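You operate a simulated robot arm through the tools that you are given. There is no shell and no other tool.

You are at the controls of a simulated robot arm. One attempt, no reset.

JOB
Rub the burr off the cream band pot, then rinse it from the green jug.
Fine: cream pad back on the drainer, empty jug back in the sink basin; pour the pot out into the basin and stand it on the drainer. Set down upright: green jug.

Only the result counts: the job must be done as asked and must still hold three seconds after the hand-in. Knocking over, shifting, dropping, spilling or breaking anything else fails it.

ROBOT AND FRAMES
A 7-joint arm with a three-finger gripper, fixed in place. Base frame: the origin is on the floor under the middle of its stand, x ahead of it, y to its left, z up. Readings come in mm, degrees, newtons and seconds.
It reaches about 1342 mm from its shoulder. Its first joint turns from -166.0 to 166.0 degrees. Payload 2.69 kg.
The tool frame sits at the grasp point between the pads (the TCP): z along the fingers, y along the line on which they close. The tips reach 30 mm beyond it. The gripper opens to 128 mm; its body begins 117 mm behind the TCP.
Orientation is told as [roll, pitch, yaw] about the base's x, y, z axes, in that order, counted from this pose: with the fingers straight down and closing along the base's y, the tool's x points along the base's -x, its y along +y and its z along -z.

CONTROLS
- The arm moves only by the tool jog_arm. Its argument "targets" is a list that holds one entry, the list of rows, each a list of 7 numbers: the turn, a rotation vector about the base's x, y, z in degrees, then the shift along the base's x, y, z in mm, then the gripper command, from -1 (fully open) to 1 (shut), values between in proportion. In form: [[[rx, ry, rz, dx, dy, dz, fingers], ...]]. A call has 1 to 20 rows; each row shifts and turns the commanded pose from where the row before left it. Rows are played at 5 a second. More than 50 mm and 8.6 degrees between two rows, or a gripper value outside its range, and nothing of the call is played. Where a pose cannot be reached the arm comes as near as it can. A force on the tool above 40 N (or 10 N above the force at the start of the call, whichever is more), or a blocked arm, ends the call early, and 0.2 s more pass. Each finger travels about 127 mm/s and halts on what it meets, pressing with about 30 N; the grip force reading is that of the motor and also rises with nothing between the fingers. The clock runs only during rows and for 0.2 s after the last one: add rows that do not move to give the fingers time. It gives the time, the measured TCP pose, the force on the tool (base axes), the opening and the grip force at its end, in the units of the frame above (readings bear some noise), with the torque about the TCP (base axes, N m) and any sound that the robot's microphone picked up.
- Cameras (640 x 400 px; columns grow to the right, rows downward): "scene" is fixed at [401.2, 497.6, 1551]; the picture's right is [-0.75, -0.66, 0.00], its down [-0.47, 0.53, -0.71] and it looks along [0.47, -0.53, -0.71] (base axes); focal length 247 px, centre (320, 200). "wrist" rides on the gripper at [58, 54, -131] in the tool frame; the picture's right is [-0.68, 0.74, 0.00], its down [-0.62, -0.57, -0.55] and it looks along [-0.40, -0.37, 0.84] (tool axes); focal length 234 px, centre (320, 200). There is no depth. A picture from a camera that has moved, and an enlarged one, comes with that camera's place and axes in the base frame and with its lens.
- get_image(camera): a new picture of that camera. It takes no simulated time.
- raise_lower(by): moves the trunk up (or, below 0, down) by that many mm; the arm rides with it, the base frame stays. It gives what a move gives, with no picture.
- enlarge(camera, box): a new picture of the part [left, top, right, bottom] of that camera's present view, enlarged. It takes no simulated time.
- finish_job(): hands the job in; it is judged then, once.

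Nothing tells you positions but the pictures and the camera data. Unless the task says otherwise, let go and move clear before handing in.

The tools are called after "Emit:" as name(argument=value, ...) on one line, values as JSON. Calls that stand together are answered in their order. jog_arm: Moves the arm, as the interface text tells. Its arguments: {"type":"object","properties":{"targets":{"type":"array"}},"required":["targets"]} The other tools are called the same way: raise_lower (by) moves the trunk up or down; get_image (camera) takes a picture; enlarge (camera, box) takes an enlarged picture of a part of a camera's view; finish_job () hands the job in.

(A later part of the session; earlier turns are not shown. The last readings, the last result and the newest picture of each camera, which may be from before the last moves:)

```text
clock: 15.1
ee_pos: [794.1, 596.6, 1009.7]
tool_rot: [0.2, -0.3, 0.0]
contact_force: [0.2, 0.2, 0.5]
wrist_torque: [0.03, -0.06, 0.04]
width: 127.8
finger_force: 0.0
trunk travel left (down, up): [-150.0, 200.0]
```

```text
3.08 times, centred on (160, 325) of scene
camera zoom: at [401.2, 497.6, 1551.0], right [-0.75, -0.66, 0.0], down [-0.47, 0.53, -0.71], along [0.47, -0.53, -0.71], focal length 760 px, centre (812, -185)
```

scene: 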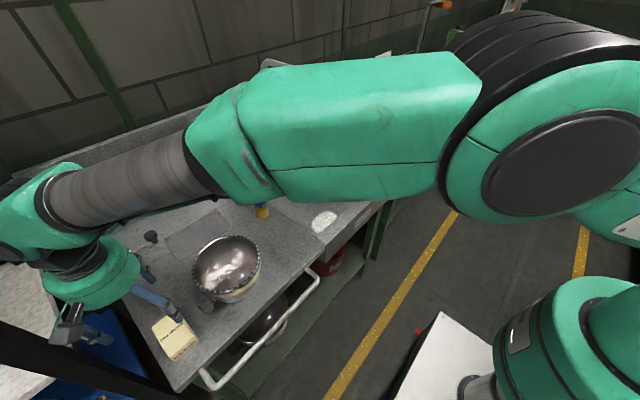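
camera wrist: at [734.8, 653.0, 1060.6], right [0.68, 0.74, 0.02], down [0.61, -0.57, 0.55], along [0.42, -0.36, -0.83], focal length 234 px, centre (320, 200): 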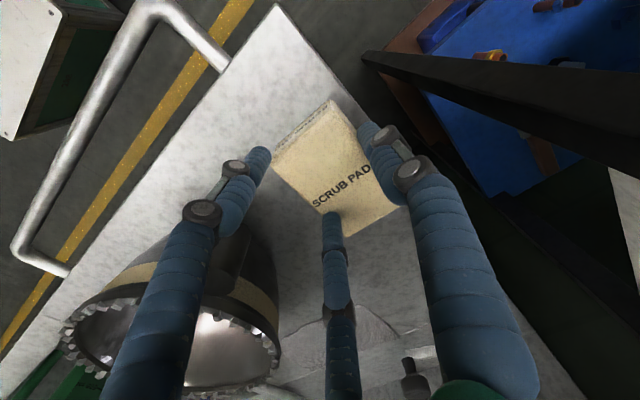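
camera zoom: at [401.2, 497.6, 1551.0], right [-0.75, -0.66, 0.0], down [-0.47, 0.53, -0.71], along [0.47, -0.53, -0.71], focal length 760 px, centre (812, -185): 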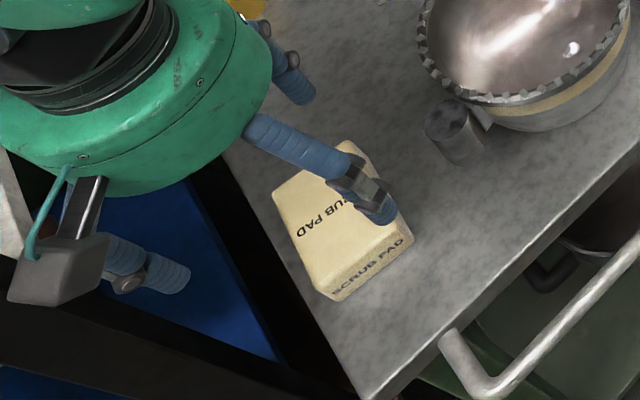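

The pad slid about 20 mm in +x but is still flat on the drainer. The finger layout suits the pad better turned 90° (thumb on its short robot-side face), so I'll rotate the tool and re-measure.

Emit:
jog_arm(targets=[[[-0.2, 0.3, 0, 0, 0, 20, -1], [0, 0, 8.4, 0, 0, 10, -1], [0, 0, 8.4, 0, 0, 0, -1], [0, 0, 8.4, 0, 0, 0, -1], [0, 0, 8.4, 0, 0, 0, -1], [0, 0, 8.4, 0, 0, 0, -1], [0, 0, 8.4, 0, 0, 0, -1], [0, 0, 8.4, 0, 0, 0, -1], [0, 0, 8.4, 0, 0, 0, -1], [0, 0, 8.4, 0, 0, 0, -1], [0, 0, 8.4, 0, 0, 0, -1], [0, 0, 6.0, 0, 0, 0, -1], [0, 0, 0, 0, 0, 0, -1]]])

Emit:
get_image(camera="wrist")

Emit:
get_image(camera="scene")

```text
clock: 17.9
ee_pos: [793.4, 597.2, 1039.4]
tool_rot: [0.1, 0.0, 90.1]
contact_force: [-0.2, -0.4, -0.7]
wrist_torque: [-0.03, 0.01, -0.01]
width: 128.1
finger_force: 0.0
trunk travel left (down, up): [-150.0, 200.0]
```

```text
taken
camera wrist: at [739.4, 540.8, 1170.9], right [-0.74, 0.68, 0.0], down [0.56, 0.62, 0.55], along [0.37, 0.4, -0.84], focal length 234 px, centre (320, 200)
```

wrist: 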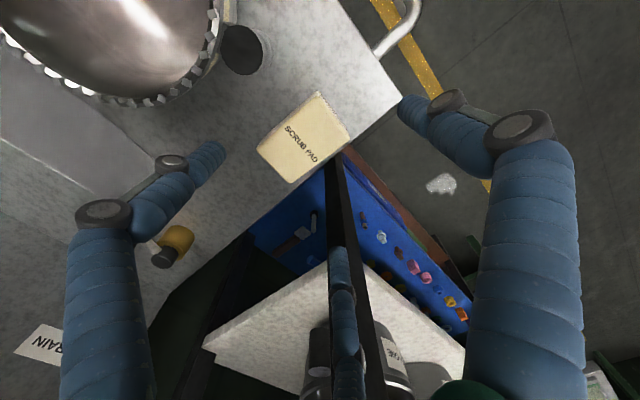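

```text
taken
```

scene: 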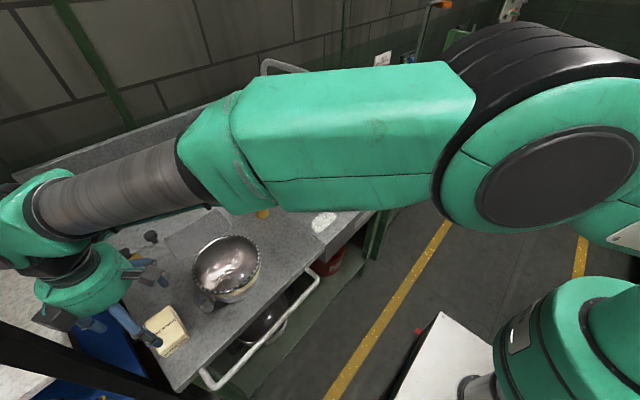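

Rotation worked. I'll enlarge the pad in this view to measure it again.

Emit:
enlarge(camera="wrist", box=[210, 20, 400, 210])

```text
2.11 times, centred on (305, 115) of wrist
camera zoom: at [739.4, 540.8, 1170.9], right [-0.74, 0.68, 0.0], down [0.56, 0.62, 0.55], along [0.37, 0.4, -0.84], focal length 493 px, centre (352, 379)
```

zoom: 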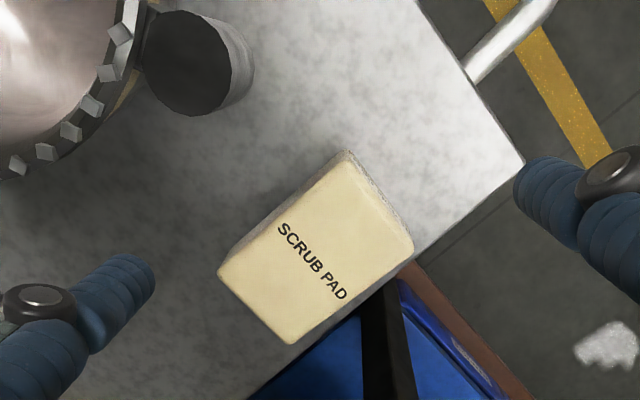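

Comparing opposite wrist views, the counter is really at z≈848–850 and the pad top near z≈890, so my earlier grip was simply too high. Before gripping, I'll take a lower, more level view of the pot and post to fix their heights.

Emit:
jog_arm(targets=[[[0, 0, 0, -5, -10, 40, -1], [0, -5.6, 0, -22, -36, 10, -1], [0, -5.6, 0, -22, -36, 5, -1], [0, -5.6, 0, -22, -36, 0, -1], [0, -5.6, 0, -22, -36, 0, -1], [0, -5.6, 0, -22, -36, -5, -1], [0, -5.6, 0, -22, -36, -20, -1], [0, -5.6, 0, -22, -36, -20, -1], [0, -5.8, 0, -22, -36, -20, -1], [0, 0, 0, 0, 0, -30, -1], [0, 0, 0, 0, 0, -20, -1], [0, 0, 0, 0, 0, 0, -1]]])

Emit:
get_image(camera="wrist")

Emit:
get_image(camera="scene")

```text
clock: 20.5
ee_pos: [613.6, 298.9, 980.0]
tool_rot: [-45.1, 0.0, 90.0]
contact_force: [-0.6, -0.4, 0.2]
wrist_torque: [0.03, 0.0, 0.01]
width: 128.0
finger_force: 0.0
trunk travel left (down, up): [-150.0, 200.0]
```

```text
taken
camera wrist: at [481.4, 242.7, 1035.0], right [-0.52, 0.68, -0.52], down [0.01, 0.62, 0.79], along [0.85, 0.4, -0.33], focal length 234 px, centre (320, 200)
```

wrist: 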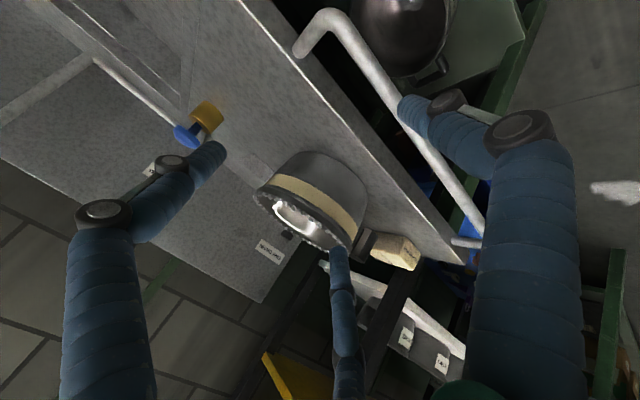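

```text
taken
```

scene: 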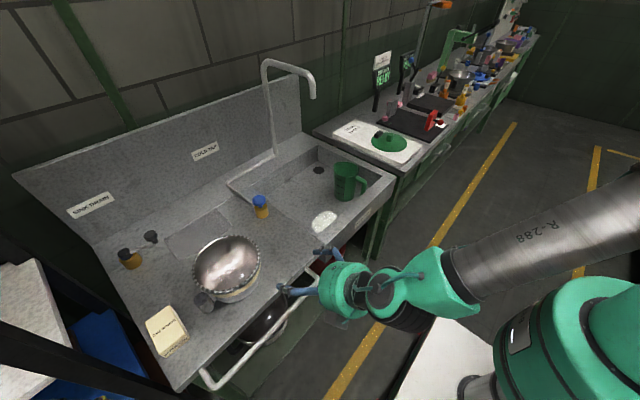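

Emit:
enlarge(camera="wrist", box=[240, 130, 440, 290])

Emit:
enlarge(camera="wrist", box=[320, 190, 440, 290])

Emit:
enlarge(camera="scene", box=[120, 220, 280, 370])

```text
2.50 times, centred on (340, 210) of wrist
camera zoom: at [481.4, 242.7, 1035.0], right [-0.52, 0.68, -0.52], down [0.01, 0.62, 0.79], along [0.85, 0.4, -0.33], focal length 585 px, centre (270, 175)
```

zoom: 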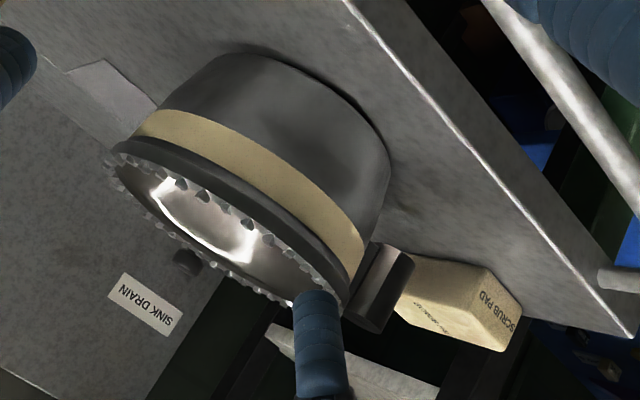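

```text
4.00 times, centred on (380, 240) of wrist
camera zoom: at [481.4, 242.7, 1035.0], right [-0.52, 0.68, -0.52], down [0.01, 0.62, 0.79], along [0.85, 0.4, -0.33], focal length 937 px, centre (80, 40)
```

zoom: 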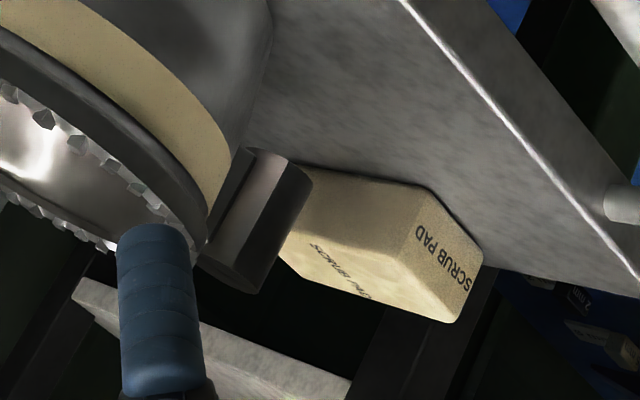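

```text
2.67 times, centred on (200, 295) of scene
camera zoom: at [401.2, 497.6, 1551.0], right [-0.75, -0.66, 0.0], down [-0.47, 0.53, -0.71], along [0.47, -0.53, -0.71], focal length 659 px, centre (640, -53)
```

zoom: 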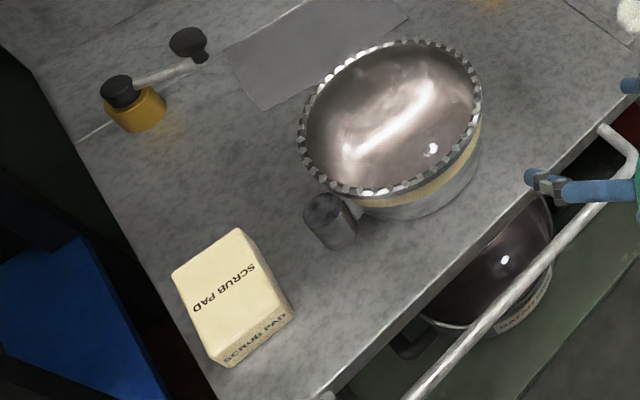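

The level view shows the post runs roughly from z≈898 to z≈952, close to rim height. I'll zoom further on the rim and the post top.

Emit:
enlarge(camera="wrist", box=[275, 180, 365, 260])

Emit:
enlarge(camera="wrist", box=[335, 210, 385, 270])

```text
5.00 times, centred on (320, 220) of wrist
camera zoom: at [481.4, 242.7, 1035.0], right [-0.52, 0.68, -0.52], down [0.01, 0.62, 0.79], along [0.85, 0.4, -0.33], focal length 1171 px, centre (320, 100)
```

zoom: 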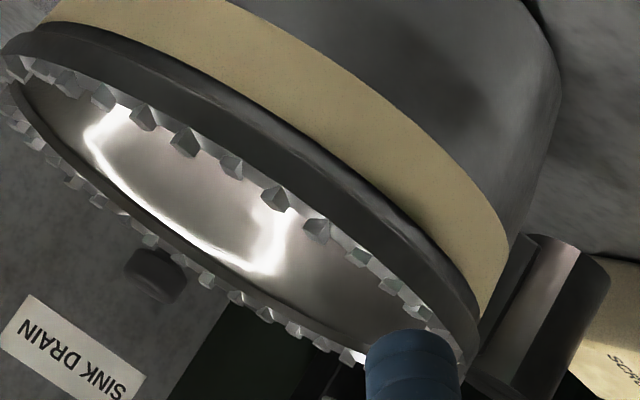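

```text
6.67 times, centred on (360, 240) of wrist
camera zoom: at [481.4, 242.7, 1035.0], right [-0.52, 0.68, -0.52], down [0.01, 0.62, 0.79], along [0.85, 0.4, -0.33], focal length 1561 px, centre (53, -67)
```

zoom: 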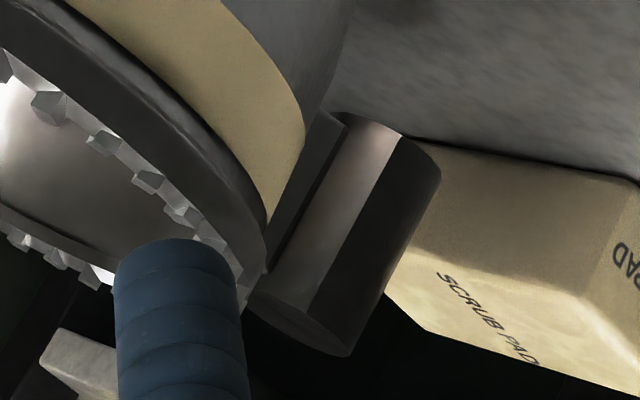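

The rim lip sits near z≈957 and the post top near z≈949, so the pad can pass over the post. I'll go back above the pad, vertical, with the thumb toward the robot.

Emit:
jog_arm(targets=[[[0, 0, 0, 0, 0, 45, -1], [0, 0, 0, 0, 0, 45, -1], [0, 5.6, 0, 24, 37, 10, -1], [0, 5.6, 0, 24, 37, 5, -1], [0, 5.6, 0, 24, 37, 0, -1], [0, 5.6, 0, 24, 37, 0, -1], [0, 5.6, 0, 24, 37, 0, -1], [0, 5.6, 0, 24, 37, 0, -1], [0, 5.6, 0, 24, 38, 0, -1], [0, 5.9, 0, 26, 40, 0, -1], [0, 0, 0, 0, 0, -45, -1], [0, 0, 0, 0, 0, -45, -1], [0, 0, 0, 0, 0, -35, -1], [0, 0, 0, 0, 0, 0, -1]]])

Emit:
enlarge(camera="wrist", box=[200, 20, 440, 220])

Emit:
enlarge(camera="scene", box=[60, 260, 240, 390])

```text
clock: 23.5
ee_pos: [807.6, 599.4, 961.7]
tool_rot: [0.0, 0.0, 90.0]
contact_force: [-0.4, -0.2, 0.8]
wrist_torque: [0.01, -0.02, 0.0]
width: 128.1
finger_force: 0.0
trunk travel left (down, up): [-150.0, 200.0]
```

```text
2.00 times, centred on (320, 120) of wrist
camera zoom: at [753.0, 542.6, 1092.8], right [-0.74, 0.68, 0.0], down [0.57, 0.62, 0.55], along [0.37, 0.4, -0.84], focal length 468 px, centre (320, 360)
```

zoom: 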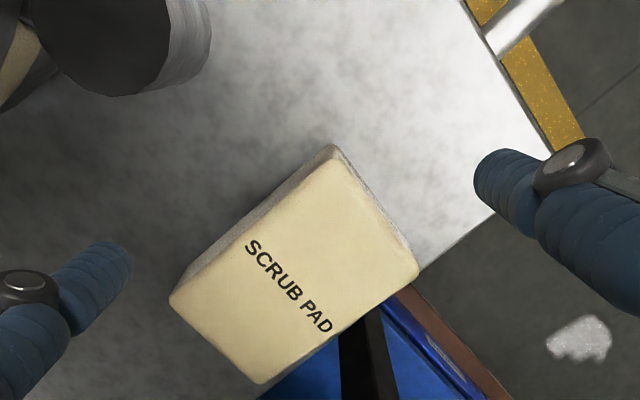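

```text
3.08 times, centred on (150, 325) of scene
camera zoom: at [401.2, 497.6, 1551.0], right [-0.75, -0.66, 0.0], down [-0.47, 0.53, -0.71], along [0.47, -0.53, -0.71], focal length 760 px, centre (843, -185)
```

zoom: 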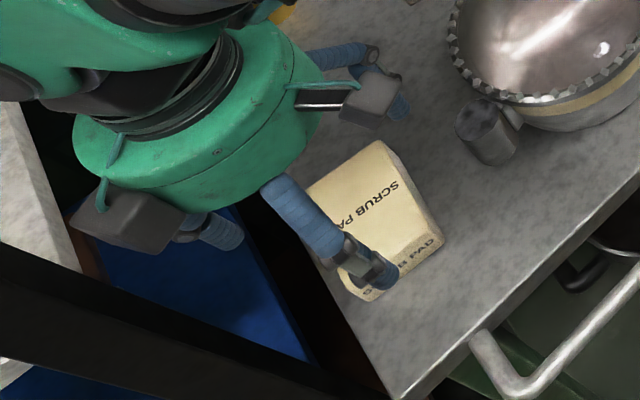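

The pad is centred between the fingers. I'll descend to TCP z≈889 and look before closing.

Emit:
jog_arm(targets=[[[0, 0, 0, 0, 0, -20, -1], [0, 0, 0, 0, 0, -20, -1], [0, 0, 0, 0, 0, -15, -1], [0, 0, 0, 0, 0, -9, -1], [0, 0, 0, 0, 0, -8, -1], [0, 0, 0, 0, 0, 0, -1]]])

Emit:
get_image(camera="wrist")

Emit:
enlarge(camera="scene", box=[100, 280, 240, 380])

```text
clock: 24.9
ee_pos: [807.6, 599.3, 887.2]
tool_rot: [0.2, 0.1, 90.0]
contact_force: [-0.5, -0.5, -0.1]
wrist_torque: [0.01, 0.0, 0.0]
width: 128.1
finger_force: 0.0
trunk travel left (down, up): [-150.0, 200.0]
```

```text
taken
camera wrist: at [751.9, 543.0, 1018.5], right [-0.74, 0.68, 0.0], down [0.57, 0.62, 0.55], along [0.37, 0.4, -0.84], focal length 234 px, centre (320, 200)
```

wrist: 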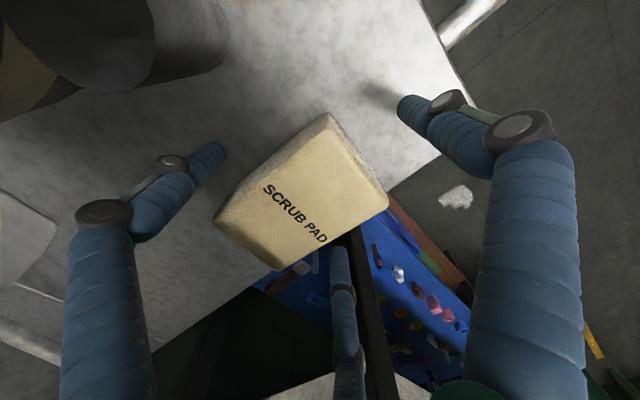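

```text
4.00 times, centred on (170, 330) of scene
camera zoom: at [401.2, 497.6, 1551.0], right [-0.75, -0.66, 0.0], down [-0.47, 0.53, -0.71], along [0.47, -0.53, -0.71], focal length 988 px, centre (920, -320)
```

zoom: 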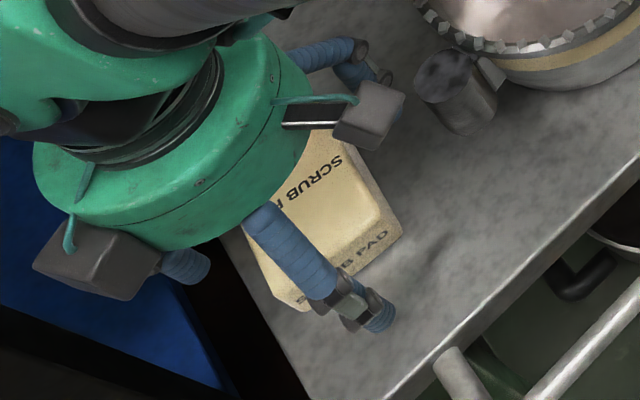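

The fingers are beside the pad and below its top. I'll close in stages.

Emit:
jog_arm(targets=[[[0, 0, 0, 0, 0, 0, -0.6], [0, 0, 0, 0, 0, 0, -0.3], [0, 0, 0, 0, 0, 0, -0.1], [0, 0, 0, 0, 0, 0, 0.05], [0, 0, 0, 0, 0, 0, 0.05]]])

Emit:
get_image(camera="wrist")

```text
clock: 26.1
ee_pos: [805.3, 599.6, 888.0]
tool_rot: [0.1, 0.0, 90.0]
contact_force: [-0.4, 0.5, 6.1]
wrist_torque: [0.32, -0.15, -0.08]
width: 74.7
finger_force: 10.3
trunk travel left (down, up): [-150.0, 200.0]
```

```text
taken
camera wrist: at [751.8, 543.0, 1019.5], right [-0.74, 0.68, 0.0], down [0.57, 0.62, 0.55], along [0.37, 0.4, -0.84], focal length 234 px, centre (320, 200)
```

wrist: 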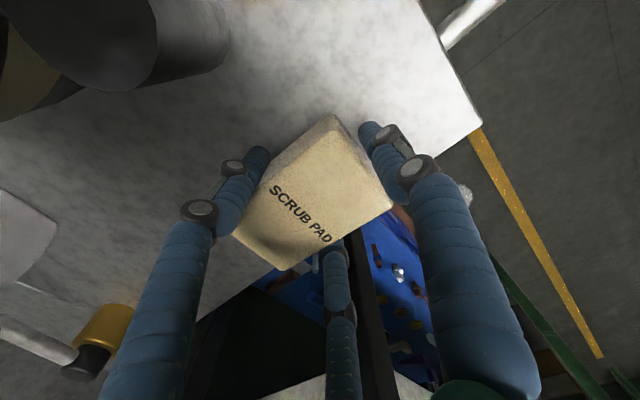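

The fingers are meeting the pad's sides properly now. I'll finish closing.

Emit:
jog_arm(targets=[[[0, 0, 0, 0, 0, 0, 0.2], [0, 0, 0, 0, 0, 0, 0.4], [0, 0, 0, 0, 0, 0, 0.7], [0, 0, 0, 0, 0, 0, 1], [0, 0, 0, 0, 0, 0, 1]]])

Emit:
get_image(camera="wrist")

Emit:
enlarge(camera="scene", box=[100, 280, 240, 380])

```text
clock: 27.3
ee_pos: [806.2, 600.5, 887.6]
tool_rot: [0.0, 0.0, 90.0]
contact_force: [0.6, 4.2, 10.2]
wrist_torque: [0.36, 0.14, -0.14]
width: 73.4
finger_force: 44.9
trunk travel left (down, up): [-150.0, 200.0]
```

```text
taken
camera wrist: at [751.6, 543.0, 1019.6], right [-0.74, 0.68, 0.0], down [0.57, 0.62, 0.55], along [0.37, 0.4, -0.84], focal length 234 px, centre (320, 200)
```

wrist: 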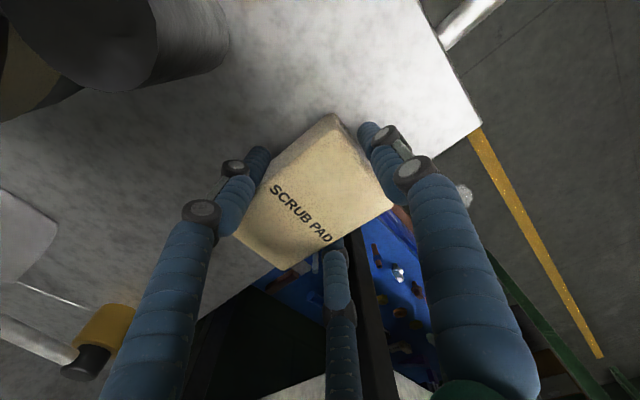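

```text
4.00 times, centred on (170, 330) of scene
camera zoom: at [401.2, 497.6, 1551.0], right [-0.75, -0.66, 0.0], down [-0.47, 0.53, -0.71], along [0.47, -0.53, -0.71], focal length 988 px, centre (920, -320)
```

zoom: 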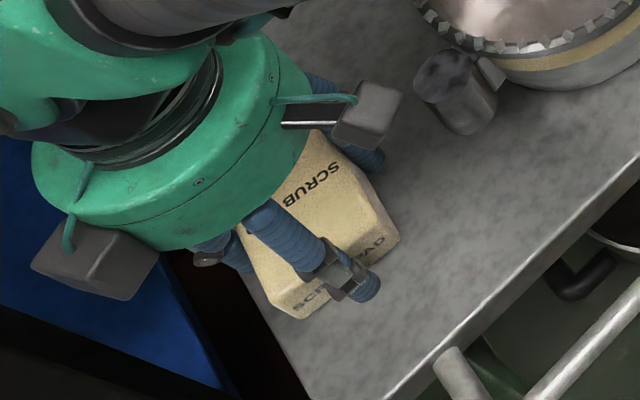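

Grip force is up and the width is holding at 73 mm. I'll lift gently and check that the pad comes along.

Emit:
jog_arm(targets=[[[0, 0, 0, 0, 0, 10, 1], [0, 0, 0, 0, 0, 20, 1], [0, 0, 0, 0, 0, 30, 1], [0, 0, 0, 0, 0, 40, 1], [0, 0, 0, 0, 0, 40, 1], [0, 0, 0, 0, 0, 0, 1]]])

Emit:
get_image(camera="wrist")

Emit:
enlarge(camera="scene", box=[80, 230, 260, 370])

```text
clock: 28.7
ee_pos: [807.7, 601.3, 1027.5]
tool_rot: [0.1, 0.1, 89.9]
contact_force: [-0.1, -0.6, -0.7]
wrist_torque: [0.02, -0.03, 0.04]
width: 73.0
finger_force: 44.7
trunk travel left (down, up): [-150.0, 200.0]
```

```text
taken
camera wrist: at [753.2, 542.8, 1159.2], right [-0.74, 0.68, 0.0], down [0.57, 0.62, 0.55], along [0.37, 0.4, -0.84], focal length 234 px, centre (320, 200)
```

wrist: 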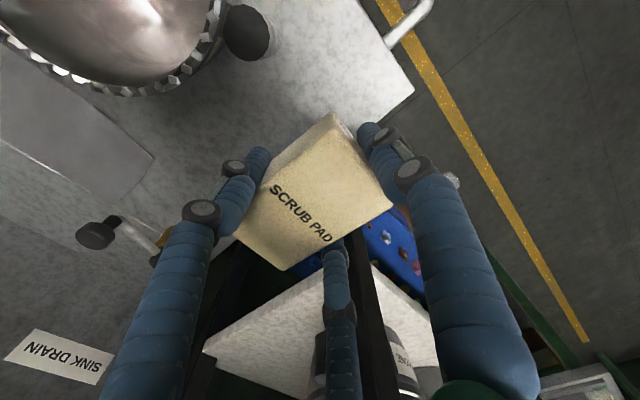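

```text
2.86 times, centred on (170, 300) of scene
camera zoom: at [401.2, 497.6, 1551.0], right [-0.75, -0.66, 0.0], down [-0.47, 0.53, -0.71], along [0.47, -0.53, -0.71], focal length 706 px, centre (749, -86)
```

zoom: 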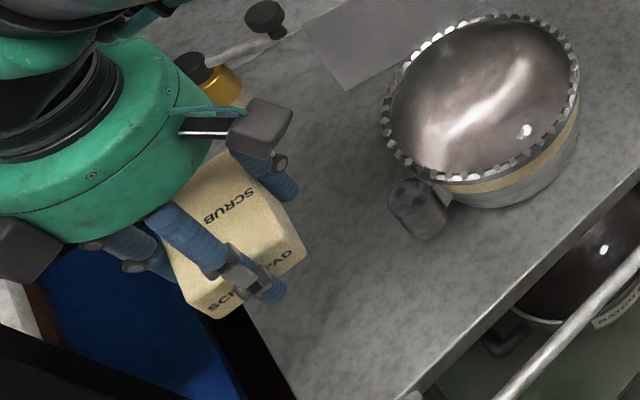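

The pad is held level, with its underside about 39 mm below the TCP. I'll carry it over the rim at about 45° on the pot's circle and come down gently until I feel contact.

Emit:
jog_arm(targets=[[[0, 0, 0, 15, -34, 0, 1], [0, 0, 0, 16, -34, 0, 1], [0, 0, 0, 16, -34, 0, 1], [0, 0, 0, 16, -34, 0, 1], [0, 0, 0, 0, 0, -10, 1], [0, 0, 0, 0, 0, -8, 1], [0, 0, 0, 0, 0, 0, 1]]])

Emit:
get_image(camera="wrist")

Emit:
enlarge(camera="scene", box=[140, 190, 300, 330])

```text
clock: 30.3
ee_pos: [869.2, 466.7, 1009.0]
tool_rot: [0.1, 0.1, 90.1]
contact_force: [0.9, -0.3, -0.9]
wrist_torque: [-0.03, 0.0, 0.01]
width: 73.2
finger_force: 45.1
trunk travel left (down, up): [-150.0, 200.0]
```

```text
taken
camera wrist: at [814.6, 407.8, 1140.8], right [-0.74, 0.68, 0.0], down [0.57, 0.62, 0.55], along [0.37, 0.4, -0.84], focal length 234 px, centre (320, 200)
```

wrist: 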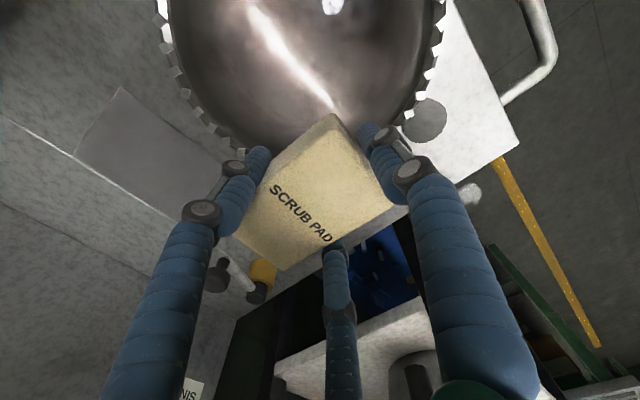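

```text
2.86 times, centred on (220, 260) of scene
camera zoom: at [401.2, 497.6, 1551.0], right [-0.75, -0.66, 0.0], down [-0.47, 0.53, -0.71], along [0.47, -0.53, -0.71], focal length 706 px, centre (606, 29)
```

zoom: 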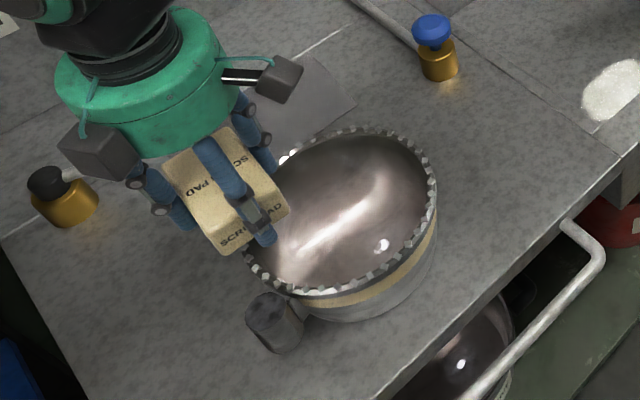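

The pad hovers over the rim. I'll lower it in 2 mm steps and watch the force.

Emit:
jog_arm(targets=[[[0, 0, 0, 0, 0, -2, 1], [0, 0, 0, 0, 0, -2, 1], [0, 0, 0, 0, 0, -2, 1], [0, 0, 0, 0, 0, 0, 1]]])

Emit:
jog_arm(targets=[[[0, 0, 0, 0, 0, -2, 1], [0, 0, 0, 0, 0, 0, 1]]])

Emit:
jog_arm(targets=[[[0, 0, 0, 0, 0, -2, 1], [0, 0, 0, 0, 0, 0, 1]]])

```text
clock: 31.3
ee_pos: [869.7, 465.8, 1003.4]
tool_rot: [0.1, 0.1, 90.0]
contact_force: [0.8, 0.5, -0.8]
wrist_torque: [-0.01, 0.04, 0.01]
width: 73.1
finger_force: 45.3
trunk travel left (down, up): [-150.0, 200.0]
```

```text
clock: 31.9
ee_pos: [871.1, 465.2, 1000.3]
tool_rot: [0.1, 0.2, 90.0]
contact_force: [-0.2, -0.4, -0.2]
wrist_torque: [0.02, 0.02, 0.03]
width: 73.0
finger_force: 45.1
trunk travel left (down, up): [-150.0, 200.0]
```

```text
clock: 32.5
ee_pos: [870.3, 463.4, 998.7]
tool_rot: [0.1, 0.1, 90.0]
contact_force: [0.3, -0.6, 0.0]
wrist_torque: [-0.02, -0.01, 0.0]
width: 73.0
finger_force: 45.4
trunk travel left (down, up): [-150.0, 200.0]
```

No contact yet at 998.7. I'll keep going down in small steps.

Emit:
jog_arm(targets=[[[0, 0, 0, 0, 0, -2, 1], [0, 0, 0, 0, 0, 0, 1]]])

Emit:
jog_arm(targets=[[[0, 0, 0, 0, 0, -2, 1], [0, 0, 0, 0, 0, 0, 1]]])

Emit:
jog_arm(targets=[[[0, 0, 0, 0, 0, -2, 1], [0, 0, 0, 0, 0, 0, 1]]])

Emit:
enlarge(camera="scene", box=[170, 220, 270, 320])

```text
clock: 33.1
ee_pos: [870.6, 465.1, 996.7]
tool_rot: [0.2, 0.0, 90.0]
contact_force: [-0.8, 0.2, -0.4]
wrist_torque: [0.01, 0.02, 0.02]
width: 73.2
finger_force: 45.1
trunk travel left (down, up): [-150.0, 200.0]
```

```text
clock: 33.7
ee_pos: [869.4, 465.0, 995.8]
tool_rot: [0.1, 0.1, 90.0]
contact_force: [0.7, 0.4, -0.6]
wrist_torque: [0.03, 0.01, 0.04]
width: 72.9
finger_force: 45.1
trunk travel left (down, up): [-150.0, 200.0]
```

```text
clock: 34.3
ee_pos: [870.2, 464.0, 993.3]
tool_rot: [0.0, 0.2, 89.9]
contact_force: [-0.4, -0.4, -0.9]
wrist_torque: [-0.01, -0.01, -0.06]
width: 73.0
finger_force: 44.4
trunk travel left (down, up): [-150.0, 200.0]
```

```text
4.00 times, centred on (220, 270) of scene
camera zoom: at [401.2, 497.6, 1551.0], right [-0.75, -0.66, 0.0], down [-0.47, 0.53, -0.71], along [0.47, -0.53, -0.71], focal length 988 px, centre (720, -80)
```

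zoom: 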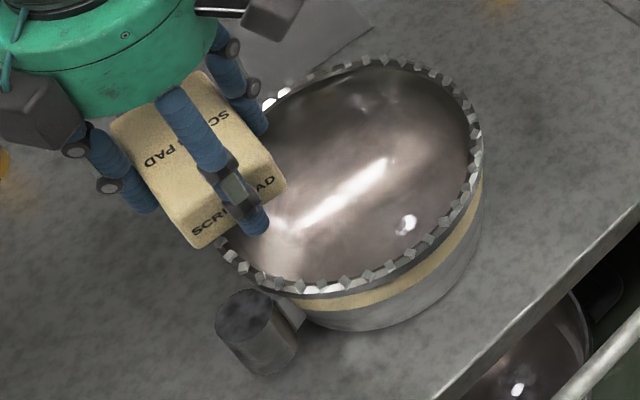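

Still free at 993, so the rim is a little lower than I estimated. I'll continue in small steps.

Emit:
jog_arm(targets=[[[0, 0, 0, 0, 0, -2, 1], [0, 0, 0, 0, 0, 0, 1]]])

Emit:
jog_arm(targets=[[[0, 0, 0, 0, 0, -2, 1], [0, 0, 0, 0, 0, 0, 1]]])

Emit:
jog_arm(targets=[[[0, 0, 0, 0, 0, -2, 1], [0, 0, 0, 0, 0, 0, 1]]])

Emit:
jog_arm(targets=[[[0, 0, 0, 0, 0, -2, 1], [0, 0, 0, 0, 0, 0, 1]]])

```text
clock: 34.9
ee_pos: [870.4, 464.1, 990.4]
tool_rot: [0.2, 0.1, 90.0]
contact_force: [-0.4, 0.3, -0.3]
wrist_torque: [-0.05, -0.03, 0.03]
width: 73.1
finger_force: 44.4
trunk travel left (down, up): [-150.0, 200.0]
```

```text
clock: 35.5
ee_pos: [868.6, 464.6, 989.4]
tool_rot: [0.1, 0.1, 89.9]
contact_force: [-0.1, -0.9, -0.7]
wrist_torque: [-0.02, 0.01, 0.01]
width: 73.0
finger_force: 44.9
trunk travel left (down, up): [-150.0, 200.0]
```

```text
clock: 36.1
ee_pos: [869.3, 465.0, 988.5]
tool_rot: [0.1, -0.1, 90.0]
contact_force: [-0.2, -0.6, 5.8]
wrist_torque: [-0.05, 0.04, 0.0]
width: 72.9
finger_force: 45.0
trunk travel left (down, up): [-150.0, 200.0]
```

```text
clock: 36.7
ee_pos: [869.8, 464.1, 988.4]
tool_rot: [0.0, 0.0, 89.9]
contact_force: [-1.4, -1.2, 20.0]
wrist_torque: [-0.41, -0.09, -0.05]
width: 73.1
finger_force: 45.0
trunk travel left (down, up): [-150.0, 200.0]
```

Contact at TCP z≈988.5, so the rim top stands about 101 mm above the counter. I'll ease off slightly and sweep the first part of the rim, then check both the pot's position and the burr.

Emit:
jog_arm(targets=[[[0, 0, 0, 0, 0, 1, 1], [0, 0, 0, 13.98, -18.22, 0, 1], [0, 0, 0, 8.79, -21.22, 0, 1], [0, 0, 0, 3, -22.78, 0, 1], [0, 0, 0, -3, -22.78, 0, 1], [0, 0, 0, 0, 0, 0, 1]]])

Emit:
enlarge(camera="scene", box=[170, 210, 290, 320])

Emit:
get_image(camera="wrist")

```text
clock: 38.1
ee_pos: [892.6, 379.2, 988.1]
tool_rot: [-0.1, 0.0, 90.0]
contact_force: [2.4, 4.0, 29.4]
wrist_torque: [-0.7, -0.7, 0.02]
width: 73.0
finger_force: 45.0
trunk travel left (down, up): [-150.0, 200.0]
```

```text
3.64 times, centred on (230, 265) of scene
camera zoom: at [401.2, 497.6, 1551.0], right [-0.75, -0.66, 0.0], down [-0.47, 0.53, -0.71], along [0.47, -0.53, -0.71], focal length 898 px, centre (647, -36)
```

zoom: 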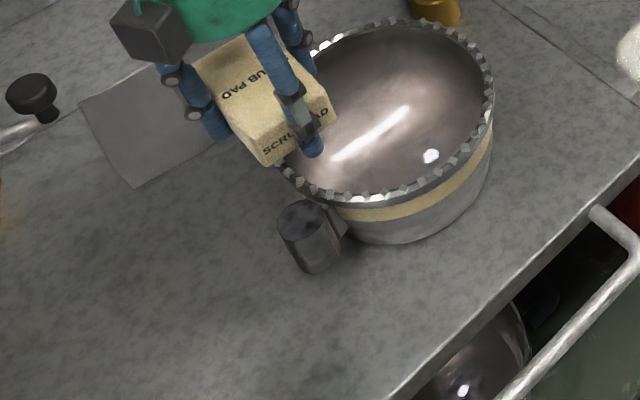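

```text
taken
camera wrist: at [837.9, 321.8, 1119.3], right [-0.74, 0.68, 0.0], down [0.56, 0.62, 0.55], along [0.37, 0.4, -0.84], focal length 234 px, centre (320, 200)
```

wrist: 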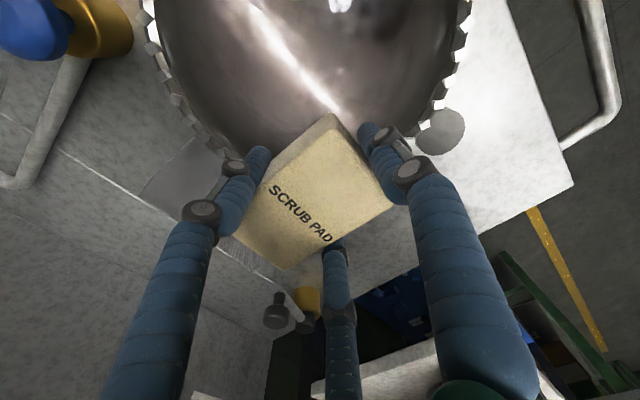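

The pot was dragged along by the pad, still upright on the drainer. I'll lift the pad and check what happened to the burr where I pressed.

Emit:
jog_arm(targets=[[[0, 0, 0, 0, 0, 3, 1], [0, 0, 0, 0, 0, 10, 1], [0, 0, 0, 0, 20, 30, 1], [0, 0, 0, 0, 40, 30, 1], [0, 0, 0, 0, 40, 20, 1], [0, 0, 0, 0, 40, 0, 1], [0, 0, 0, 0, 0, 0, 1]]])

Emit:
get_image(camera="wrist")

Emit:
enlarge(camera="scene", box=[200, 190, 300, 290])

Emit:
get_image(camera="scene")

```text
clock: 39.7
ee_pos: [891.2, 519.6, 1078.6]
tool_rot: [0.1, 0.1, 90.0]
contact_force: [-0.4, 1.3, -1.2]
wrist_torque: [-0.04, 0.0, -0.03]
width: 72.7
finger_force: 44.7
trunk travel left (down, up): [-150.0, 200.0]
```

```text
taken
camera wrist: at [837.9, 462.1, 1210.1], right [-0.74, 0.68, 0.0], down [0.57, 0.62, 0.55], along [0.37, 0.4, -0.84], focal length 234 px, centre (320, 200)
```

wrist: 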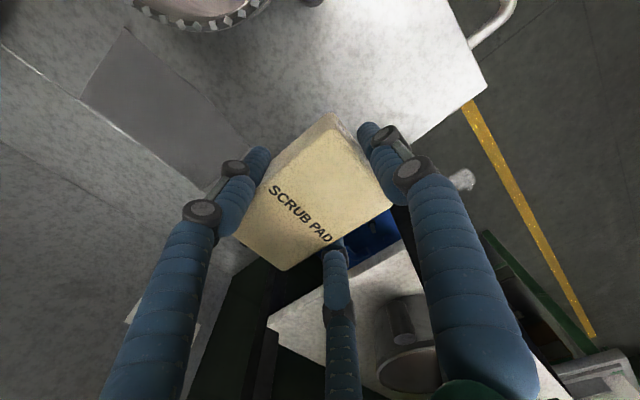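

```text
4.00 times, centred on (250, 240) of scene
camera zoom: at [401.2, 497.6, 1551.0], right [-0.75, -0.66, 0.0], down [-0.47, 0.53, -0.71], along [0.47, -0.53, -0.71], focal length 988 px, centre (600, 40)
```

zoom: 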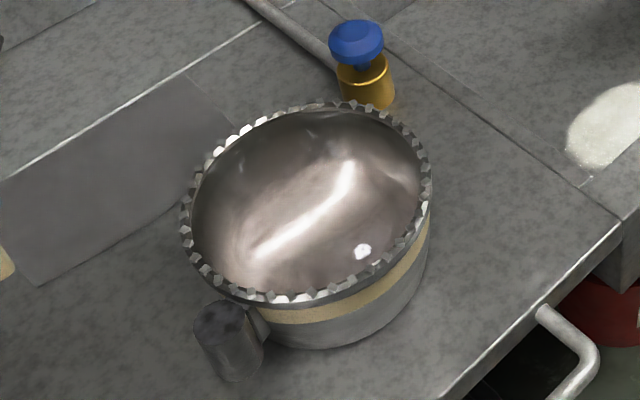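

```text
taken
```

scene: 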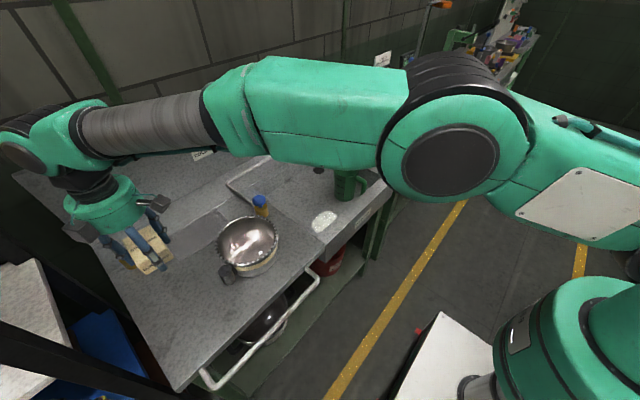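

The pot is upright at its new place on the drainer. I'll zoom on the pressed sector of the rim (its left side in this view) to compare the burr.

Emit:
enlarge(camera="scene", box=[212, 210, 252, 260])

Emit:
enlarge(camera="scene", box=[240, 210, 285, 260])

Emit:
enlarge(camera="scene", box=[210, 240, 280, 300])

```text
8.00 times, centred on (232, 235) of scene
camera zoom: at [401.2, 497.6, 1551.0], right [-0.75, -0.66, 0.0], down [-0.47, 0.53, -0.71], along [0.47, -0.53, -0.71], focal length 1976 px, centre (1024, -80)
```

zoom: 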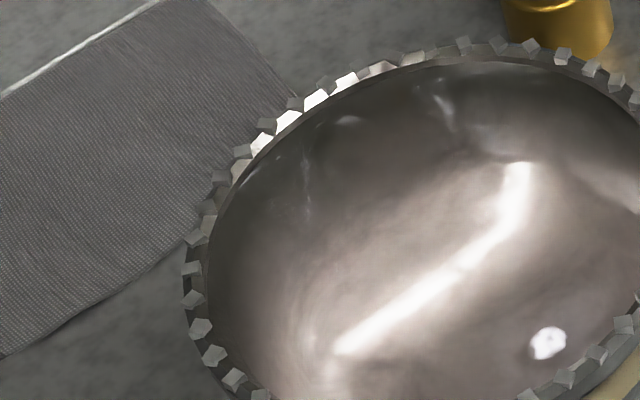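

```text
8.00 times, centred on (262, 235) of scene
camera zoom: at [401.2, 497.6, 1551.0], right [-0.75, -0.66, 0.0], down [-0.47, 0.53, -0.71], along [0.47, -0.53, -0.71], focal length 1976 px, centre (780, -80)
```

zoom: 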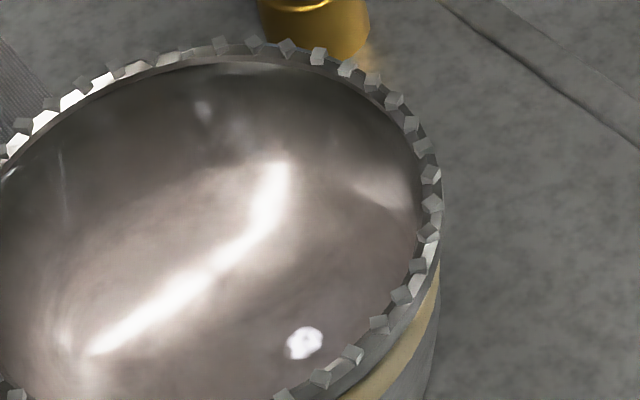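

```text
6.67 times, centred on (245, 270) of scene
camera zoom: at [401.2, 497.6, 1551.0], right [-0.75, -0.66, 0.0], down [-0.47, 0.53, -0.71], along [0.47, -0.53, -0.71], focal length 1647 px, centre (820, -267)
```

zoom: 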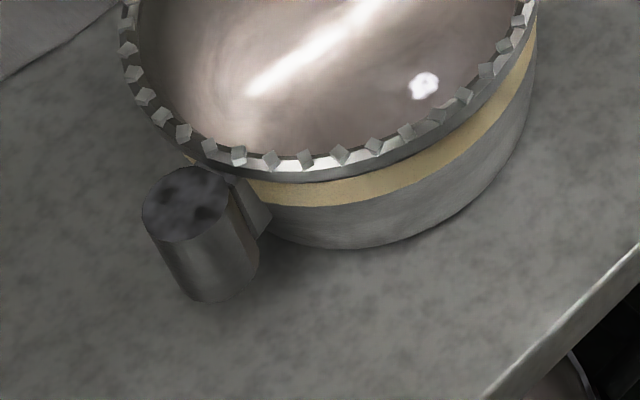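

The burr is unchanged because the pot moved together with the pad, so I need a much lighter touch that lets the pad slide. The pot centre is now about (844, 318); I'll return to its 45° point and find light contact.

Emit:
jog_arm(targets=[[[0, 0, 0, 0, -40, 0, 1], [0, 0, 0, 0, -45, 0, 1], [0, 0, 0, 0, -45, -20, 1], [0, 0, 0, 0, -9, -30, 1], [0, 0, 0, 0, 0, -30, 1], [0, 0, 0, 0, 0, -5, 1], [0, 0, 0, 0, 0, 0, 1], [0, 0, 0, 0, 0, 0, 1]]])

Emit:
jog_arm(targets=[[[0, 0, 0, 0, 0, -1.5, 1], [0, 0, 0, 0, 0, 0, 1], [0, 0, 0, 0, 0, 0, 1]]])

Emit:
jog_arm(targets=[[[0, 0, 0, 0, 0, -1, 1], [0, 0, 0, 0, 0, 0, 1], [0, 0, 0, 0, 0, 0, 1]]])

```text
clock: 41.5
ee_pos: [894.2, 379.8, 994.7]
tool_rot: [0.1, 0.2, 90.0]
contact_force: [0.1, 0.3, -0.2]
wrist_torque: [0.0, 0.03, -0.02]
width: 72.9
finger_force: 44.7
trunk travel left (down, up): [-150.0, 200.0]
```

```text
clock: 42.3
ee_pos: [893.3, 379.6, 993.0]
tool_rot: [0.1, 0.1, 90.0]
contact_force: [-0.5, -0.4, -0.4]
wrist_torque: [0.0, -0.03, 0.01]
width: 72.9
finger_force: 45.3
trunk travel left (down, up): [-150.0, 200.0]
```

```text
clock: 43.1
ee_pos: [893.8, 379.2, 992.6]
tool_rot: [0.1, 0.0, 90.0]
contact_force: [0.6, -0.5, -0.7]
wrist_torque: [0.0, 0.0, -0.01]
width: 72.8
finger_force: 45.0
trunk travel left (down, up): [-150.0, 200.0]
```

Still free. Continuing down by small amounts.

Emit:
jog_arm(targets=[[[0, 0, 0, 0, 0, -2, 1], [0, 0, 0, 0, 0, 0, 1]]])

Emit:
jog_arm(targets=[[[0, 0, 0, 0, 0, -1, 1], [0, 0, 0, 0, 0, 0, 1]]])

Emit:
jog_arm(targets=[[[0, 0, 0, 0, 0, -0.7, 1], [0, 0, 0, 0, 0, 0, 1]]])

```text
clock: 43.7
ee_pos: [893.6, 380.3, 989.4]
tool_rot: [0.0, 0.0, 89.9]
contact_force: [-0.6, 0.0, -0.5]
wrist_torque: [0.01, 0.0, -0.02]
width: 73.1
finger_force: 44.9
trunk travel left (down, up): [-150.0, 200.0]
```

```text
clock: 44.3
ee_pos: [893.7, 380.7, 990.5]
tool_rot: [0.0, 0.1, 90.0]
contact_force: [-0.5, -0.3, -0.5]
wrist_torque: [-0.02, 0.01, -0.03]
width: 72.8
finger_force: 44.8
trunk travel left (down, up): [-150.0, 200.0]
```

```text
clock: 44.9
ee_pos: [893.1, 380.1, 988.2]
tool_rot: [-0.1, 0.1, 89.9]
contact_force: [0.2, 0.4, 1.1]
wrist_torque: [-0.04, -0.01, -0.02]
width: 73.0
finger_force: 45.1
trunk travel left (down, up): [-150.0, 200.0]
```

Light contact now at about 1 N. I'll press slightly more and do a short back-and-forth stroke along the rim to see whether the pad slides.

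Emit:
jog_arm(targets=[[[0, 0, 0, 0, 0, -0.3, 1], [0, 0, 0, 7, -8, 0, 1], [0, 0, 0, 7, -9, 0, 1], [0, 0, 0, 5, -11, 0, 1], [0, 0, 0, 4, -12, 0, 1]]])

Emit:
enlarge(camera="scene", box=[200, 190, 300, 290])

```text
clock: 46.1
ee_pos: [916.9, 339.2, 988.9]
tool_rot: [0.0, 0.1, 90.0]
contact_force: [0.5, -1.7, 4.6]
wrist_torque: [-0.33, -0.13, -0.01]
width: 73.1
finger_force: 45.0
trunk travel left (down, up): [-150.0, 200.0]
```

```text
4.00 times, centred on (250, 240) of scene
camera zoom: at [401.2, 497.6, 1551.0], right [-0.75, -0.66, 0.0], down [-0.47, 0.53, -0.71], along [0.47, -0.53, -0.71], focal length 988 px, centre (600, 40)
```

zoom: 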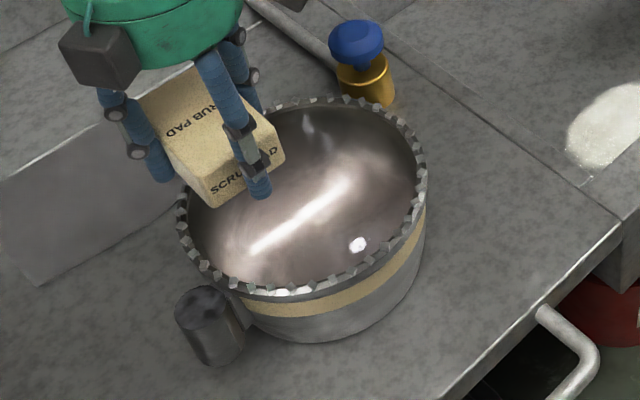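

At about 5 N the pad mostly slides, and the pot only turns a little. I'll continue sweeping clockwise a quarter turn at this light force, then look at the cleaned sector.

Emit:
jog_arm(targets=[[[0, 0, 0, 2.96, -22.5, 0, 1], [0, 0, 0, -2.96, -22.5, 0, 1], [0, 0, 0, -8.7, -21, 0, 1], [0, 0, 0, -13.8, -18, 0, 1], [0, 0, 0, 0, 0, 0, 1]]])

Emit:
enlarge(camera="scene", box=[200, 190, 300, 290])

Emit:
get_image(camera="wrist")

```text
clock: 47.3
ee_pos: [891.2, 256.8, 988.1]
tool_rot: [0.0, 0.1, 90.0]
contact_force: [-1.3, -1.9, 6.9]
wrist_torque: [0.28, -0.11, 0.04]
width: 72.9
finger_force: 44.9
trunk travel left (down, up): [-150.0, 200.0]
```

```text
4.00 times, centred on (250, 240) of scene
camera zoom: at [401.2, 497.6, 1551.0], right [-0.75, -0.66, 0.0], down [-0.47, 0.53, -0.71], along [0.47, -0.53, -0.71], focal length 988 px, centre (600, 40)
```

zoom: 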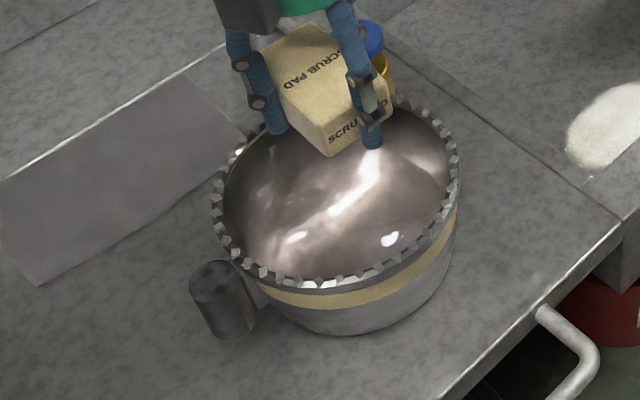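

```text
taken
camera wrist: at [836.6, 198.1, 1119.8], right [-0.74, 0.68, 0.0], down [0.57, 0.62, 0.55], along [0.37, 0.4, -0.84], focal length 234 px, centre (320, 200)
```

wrist: 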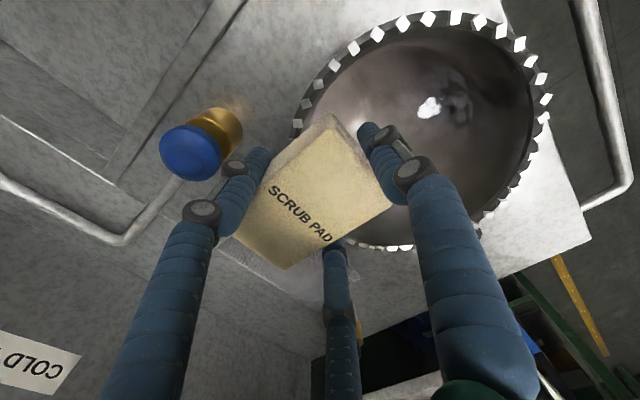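

The pot is creeping toward the basin and the pad is nearing the blue tap, so I'll lift here and inspect the rubbed sector.

Emit:
jog_arm(targets=[[[0, 0, 0, 0, 0, 10, 1], [0, 0, 0, 0, 5, 40, 1], [0, 0, 0, -10, 30, 30, 1], [0, 0, 0, -10, 40, 0, 1], [0, 0, 0, -10, 45, 0, 1], [0, 0, 0, 0, 45, 0, 1], [0, 0, 0, 0, 45, 0, 1], [0, 0, 0, 0, 0, 0, 1]]])

Emit:
enlarge(camera="scene", box=[215, 195, 285, 265])

Emit:
enlarge(camera="scene", box=[220, 205, 265, 240])

Emit:
get_image(camera="wrist")

```text
clock: 49.1
ee_pos: [860.5, 466.9, 1065.7]
tool_rot: [0.2, 0.1, 90.0]
contact_force: [-0.5, 0.8, -0.4]
wrist_torque: [-0.09, -0.02, 0.01]
width: 73.2
finger_force: 45.0
trunk travel left (down, up): [-150.0, 200.0]
```

```text
5.71 times, centred on (250, 230) of scene
camera zoom: at [401.2, 497.6, 1551.0], right [-0.75, -0.66, 0.0], down [-0.47, 0.53, -0.71], along [0.47, -0.53, -0.71], focal length 1412 px, centre (720, 29)
```

zoom: 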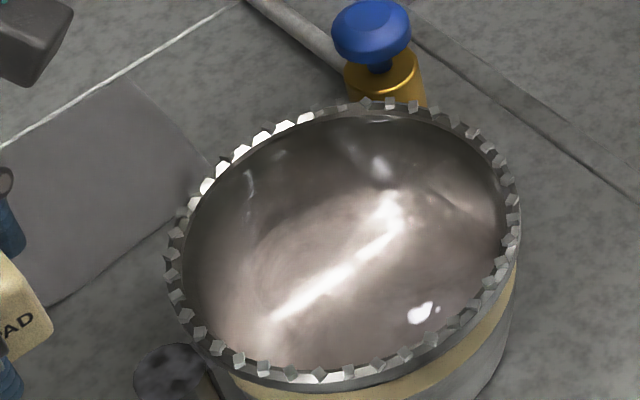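

```text
11.43 times, centred on (242, 222) of scene
camera zoom: at [401.2, 497.6, 1551.0], right [-0.75, -0.66, 0.0], down [-0.47, 0.53, -0.71], along [0.47, -0.53, -0.71], focal length 2824 px, centre (1206, -57)
```

zoom: 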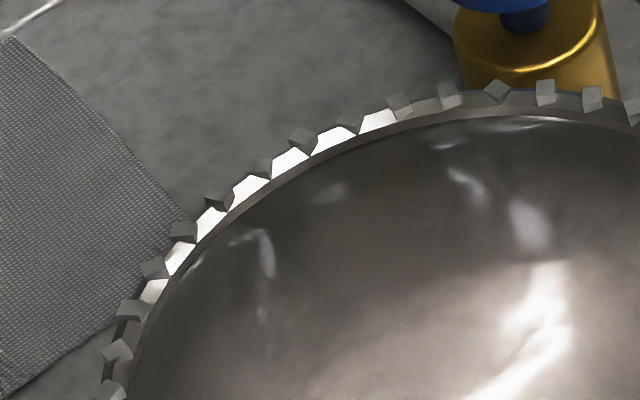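

```text
taken
camera wrist: at [807.8, 409.4, 1197.5], right [-0.74, 0.68, 0.0], down [0.57, 0.62, 0.55], along [0.37, 0.4, -0.84], focal length 234 px, centre (320, 200)
```

wrist: 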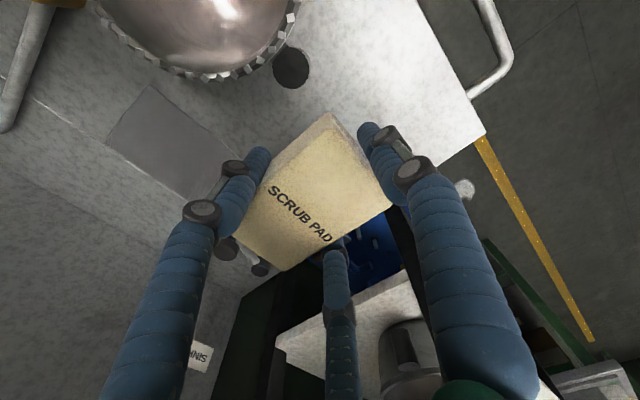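

The torque readings show the fingertips, not the pad, were touching the rim: I gripped the pad so low that the tips are flush with its underside. I'll set the pad back on the drainer in free space and regrip it about 13 mm higher.

Emit:
jog_arm(targets=[[[0, 0, 0, -15, 35, 0, 1], [0, 0, 0, -18, 35, 0, 1], [0, 0, 0, -18, 35, -20, 1], [0, 0, 0, 0, 0, -45, 1], [0, 0, 0, 0, 0, -45, 1], [0, 0, 0, 0, 0, -40, 1], [0, 0, 0, 0, 0, -15, 1], [0, 0, 0, 0, 0, -8, 1], [0, 0, 0, 0, 0, 0, 1]]])

Emit:
get_image(camera="wrist")

Emit:
enlarge(camera="scene", box=[100, 240, 280, 380])

```text
clock: 51.1
ee_pos: [811.6, 570.9, 894.6]
tool_rot: [0.0, 0.2, 90.0]
contact_force: [0.8, -0.2, -0.2]
wrist_torque: [-0.04, -0.01, 0.01]
width: 72.9
finger_force: 45.2
trunk travel left (down, up): [-150.0, 200.0]
```

```text
taken
camera wrist: at [757.8, 512.6, 1025.8], right [-0.74, 0.68, 0.0], down [0.57, 0.62, 0.55], along [0.37, 0.4, -0.84], focal length 234 px, centre (320, 200)
```

wrist: 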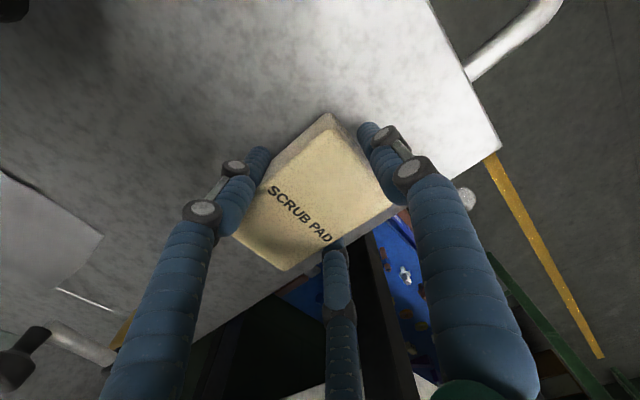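

```text
2.86 times, centred on (190, 310) of scene
camera zoom: at [401.2, 497.6, 1551.0], right [-0.75, -0.66, 0.0], down [-0.47, 0.53, -0.71], along [0.47, -0.53, -0.71], focal length 706 px, centre (691, -114)
```

zoom: 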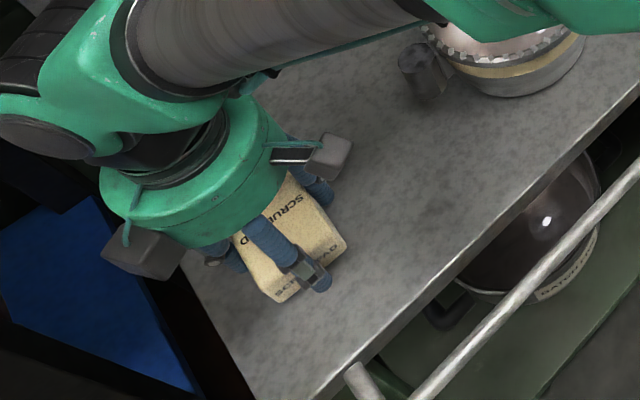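

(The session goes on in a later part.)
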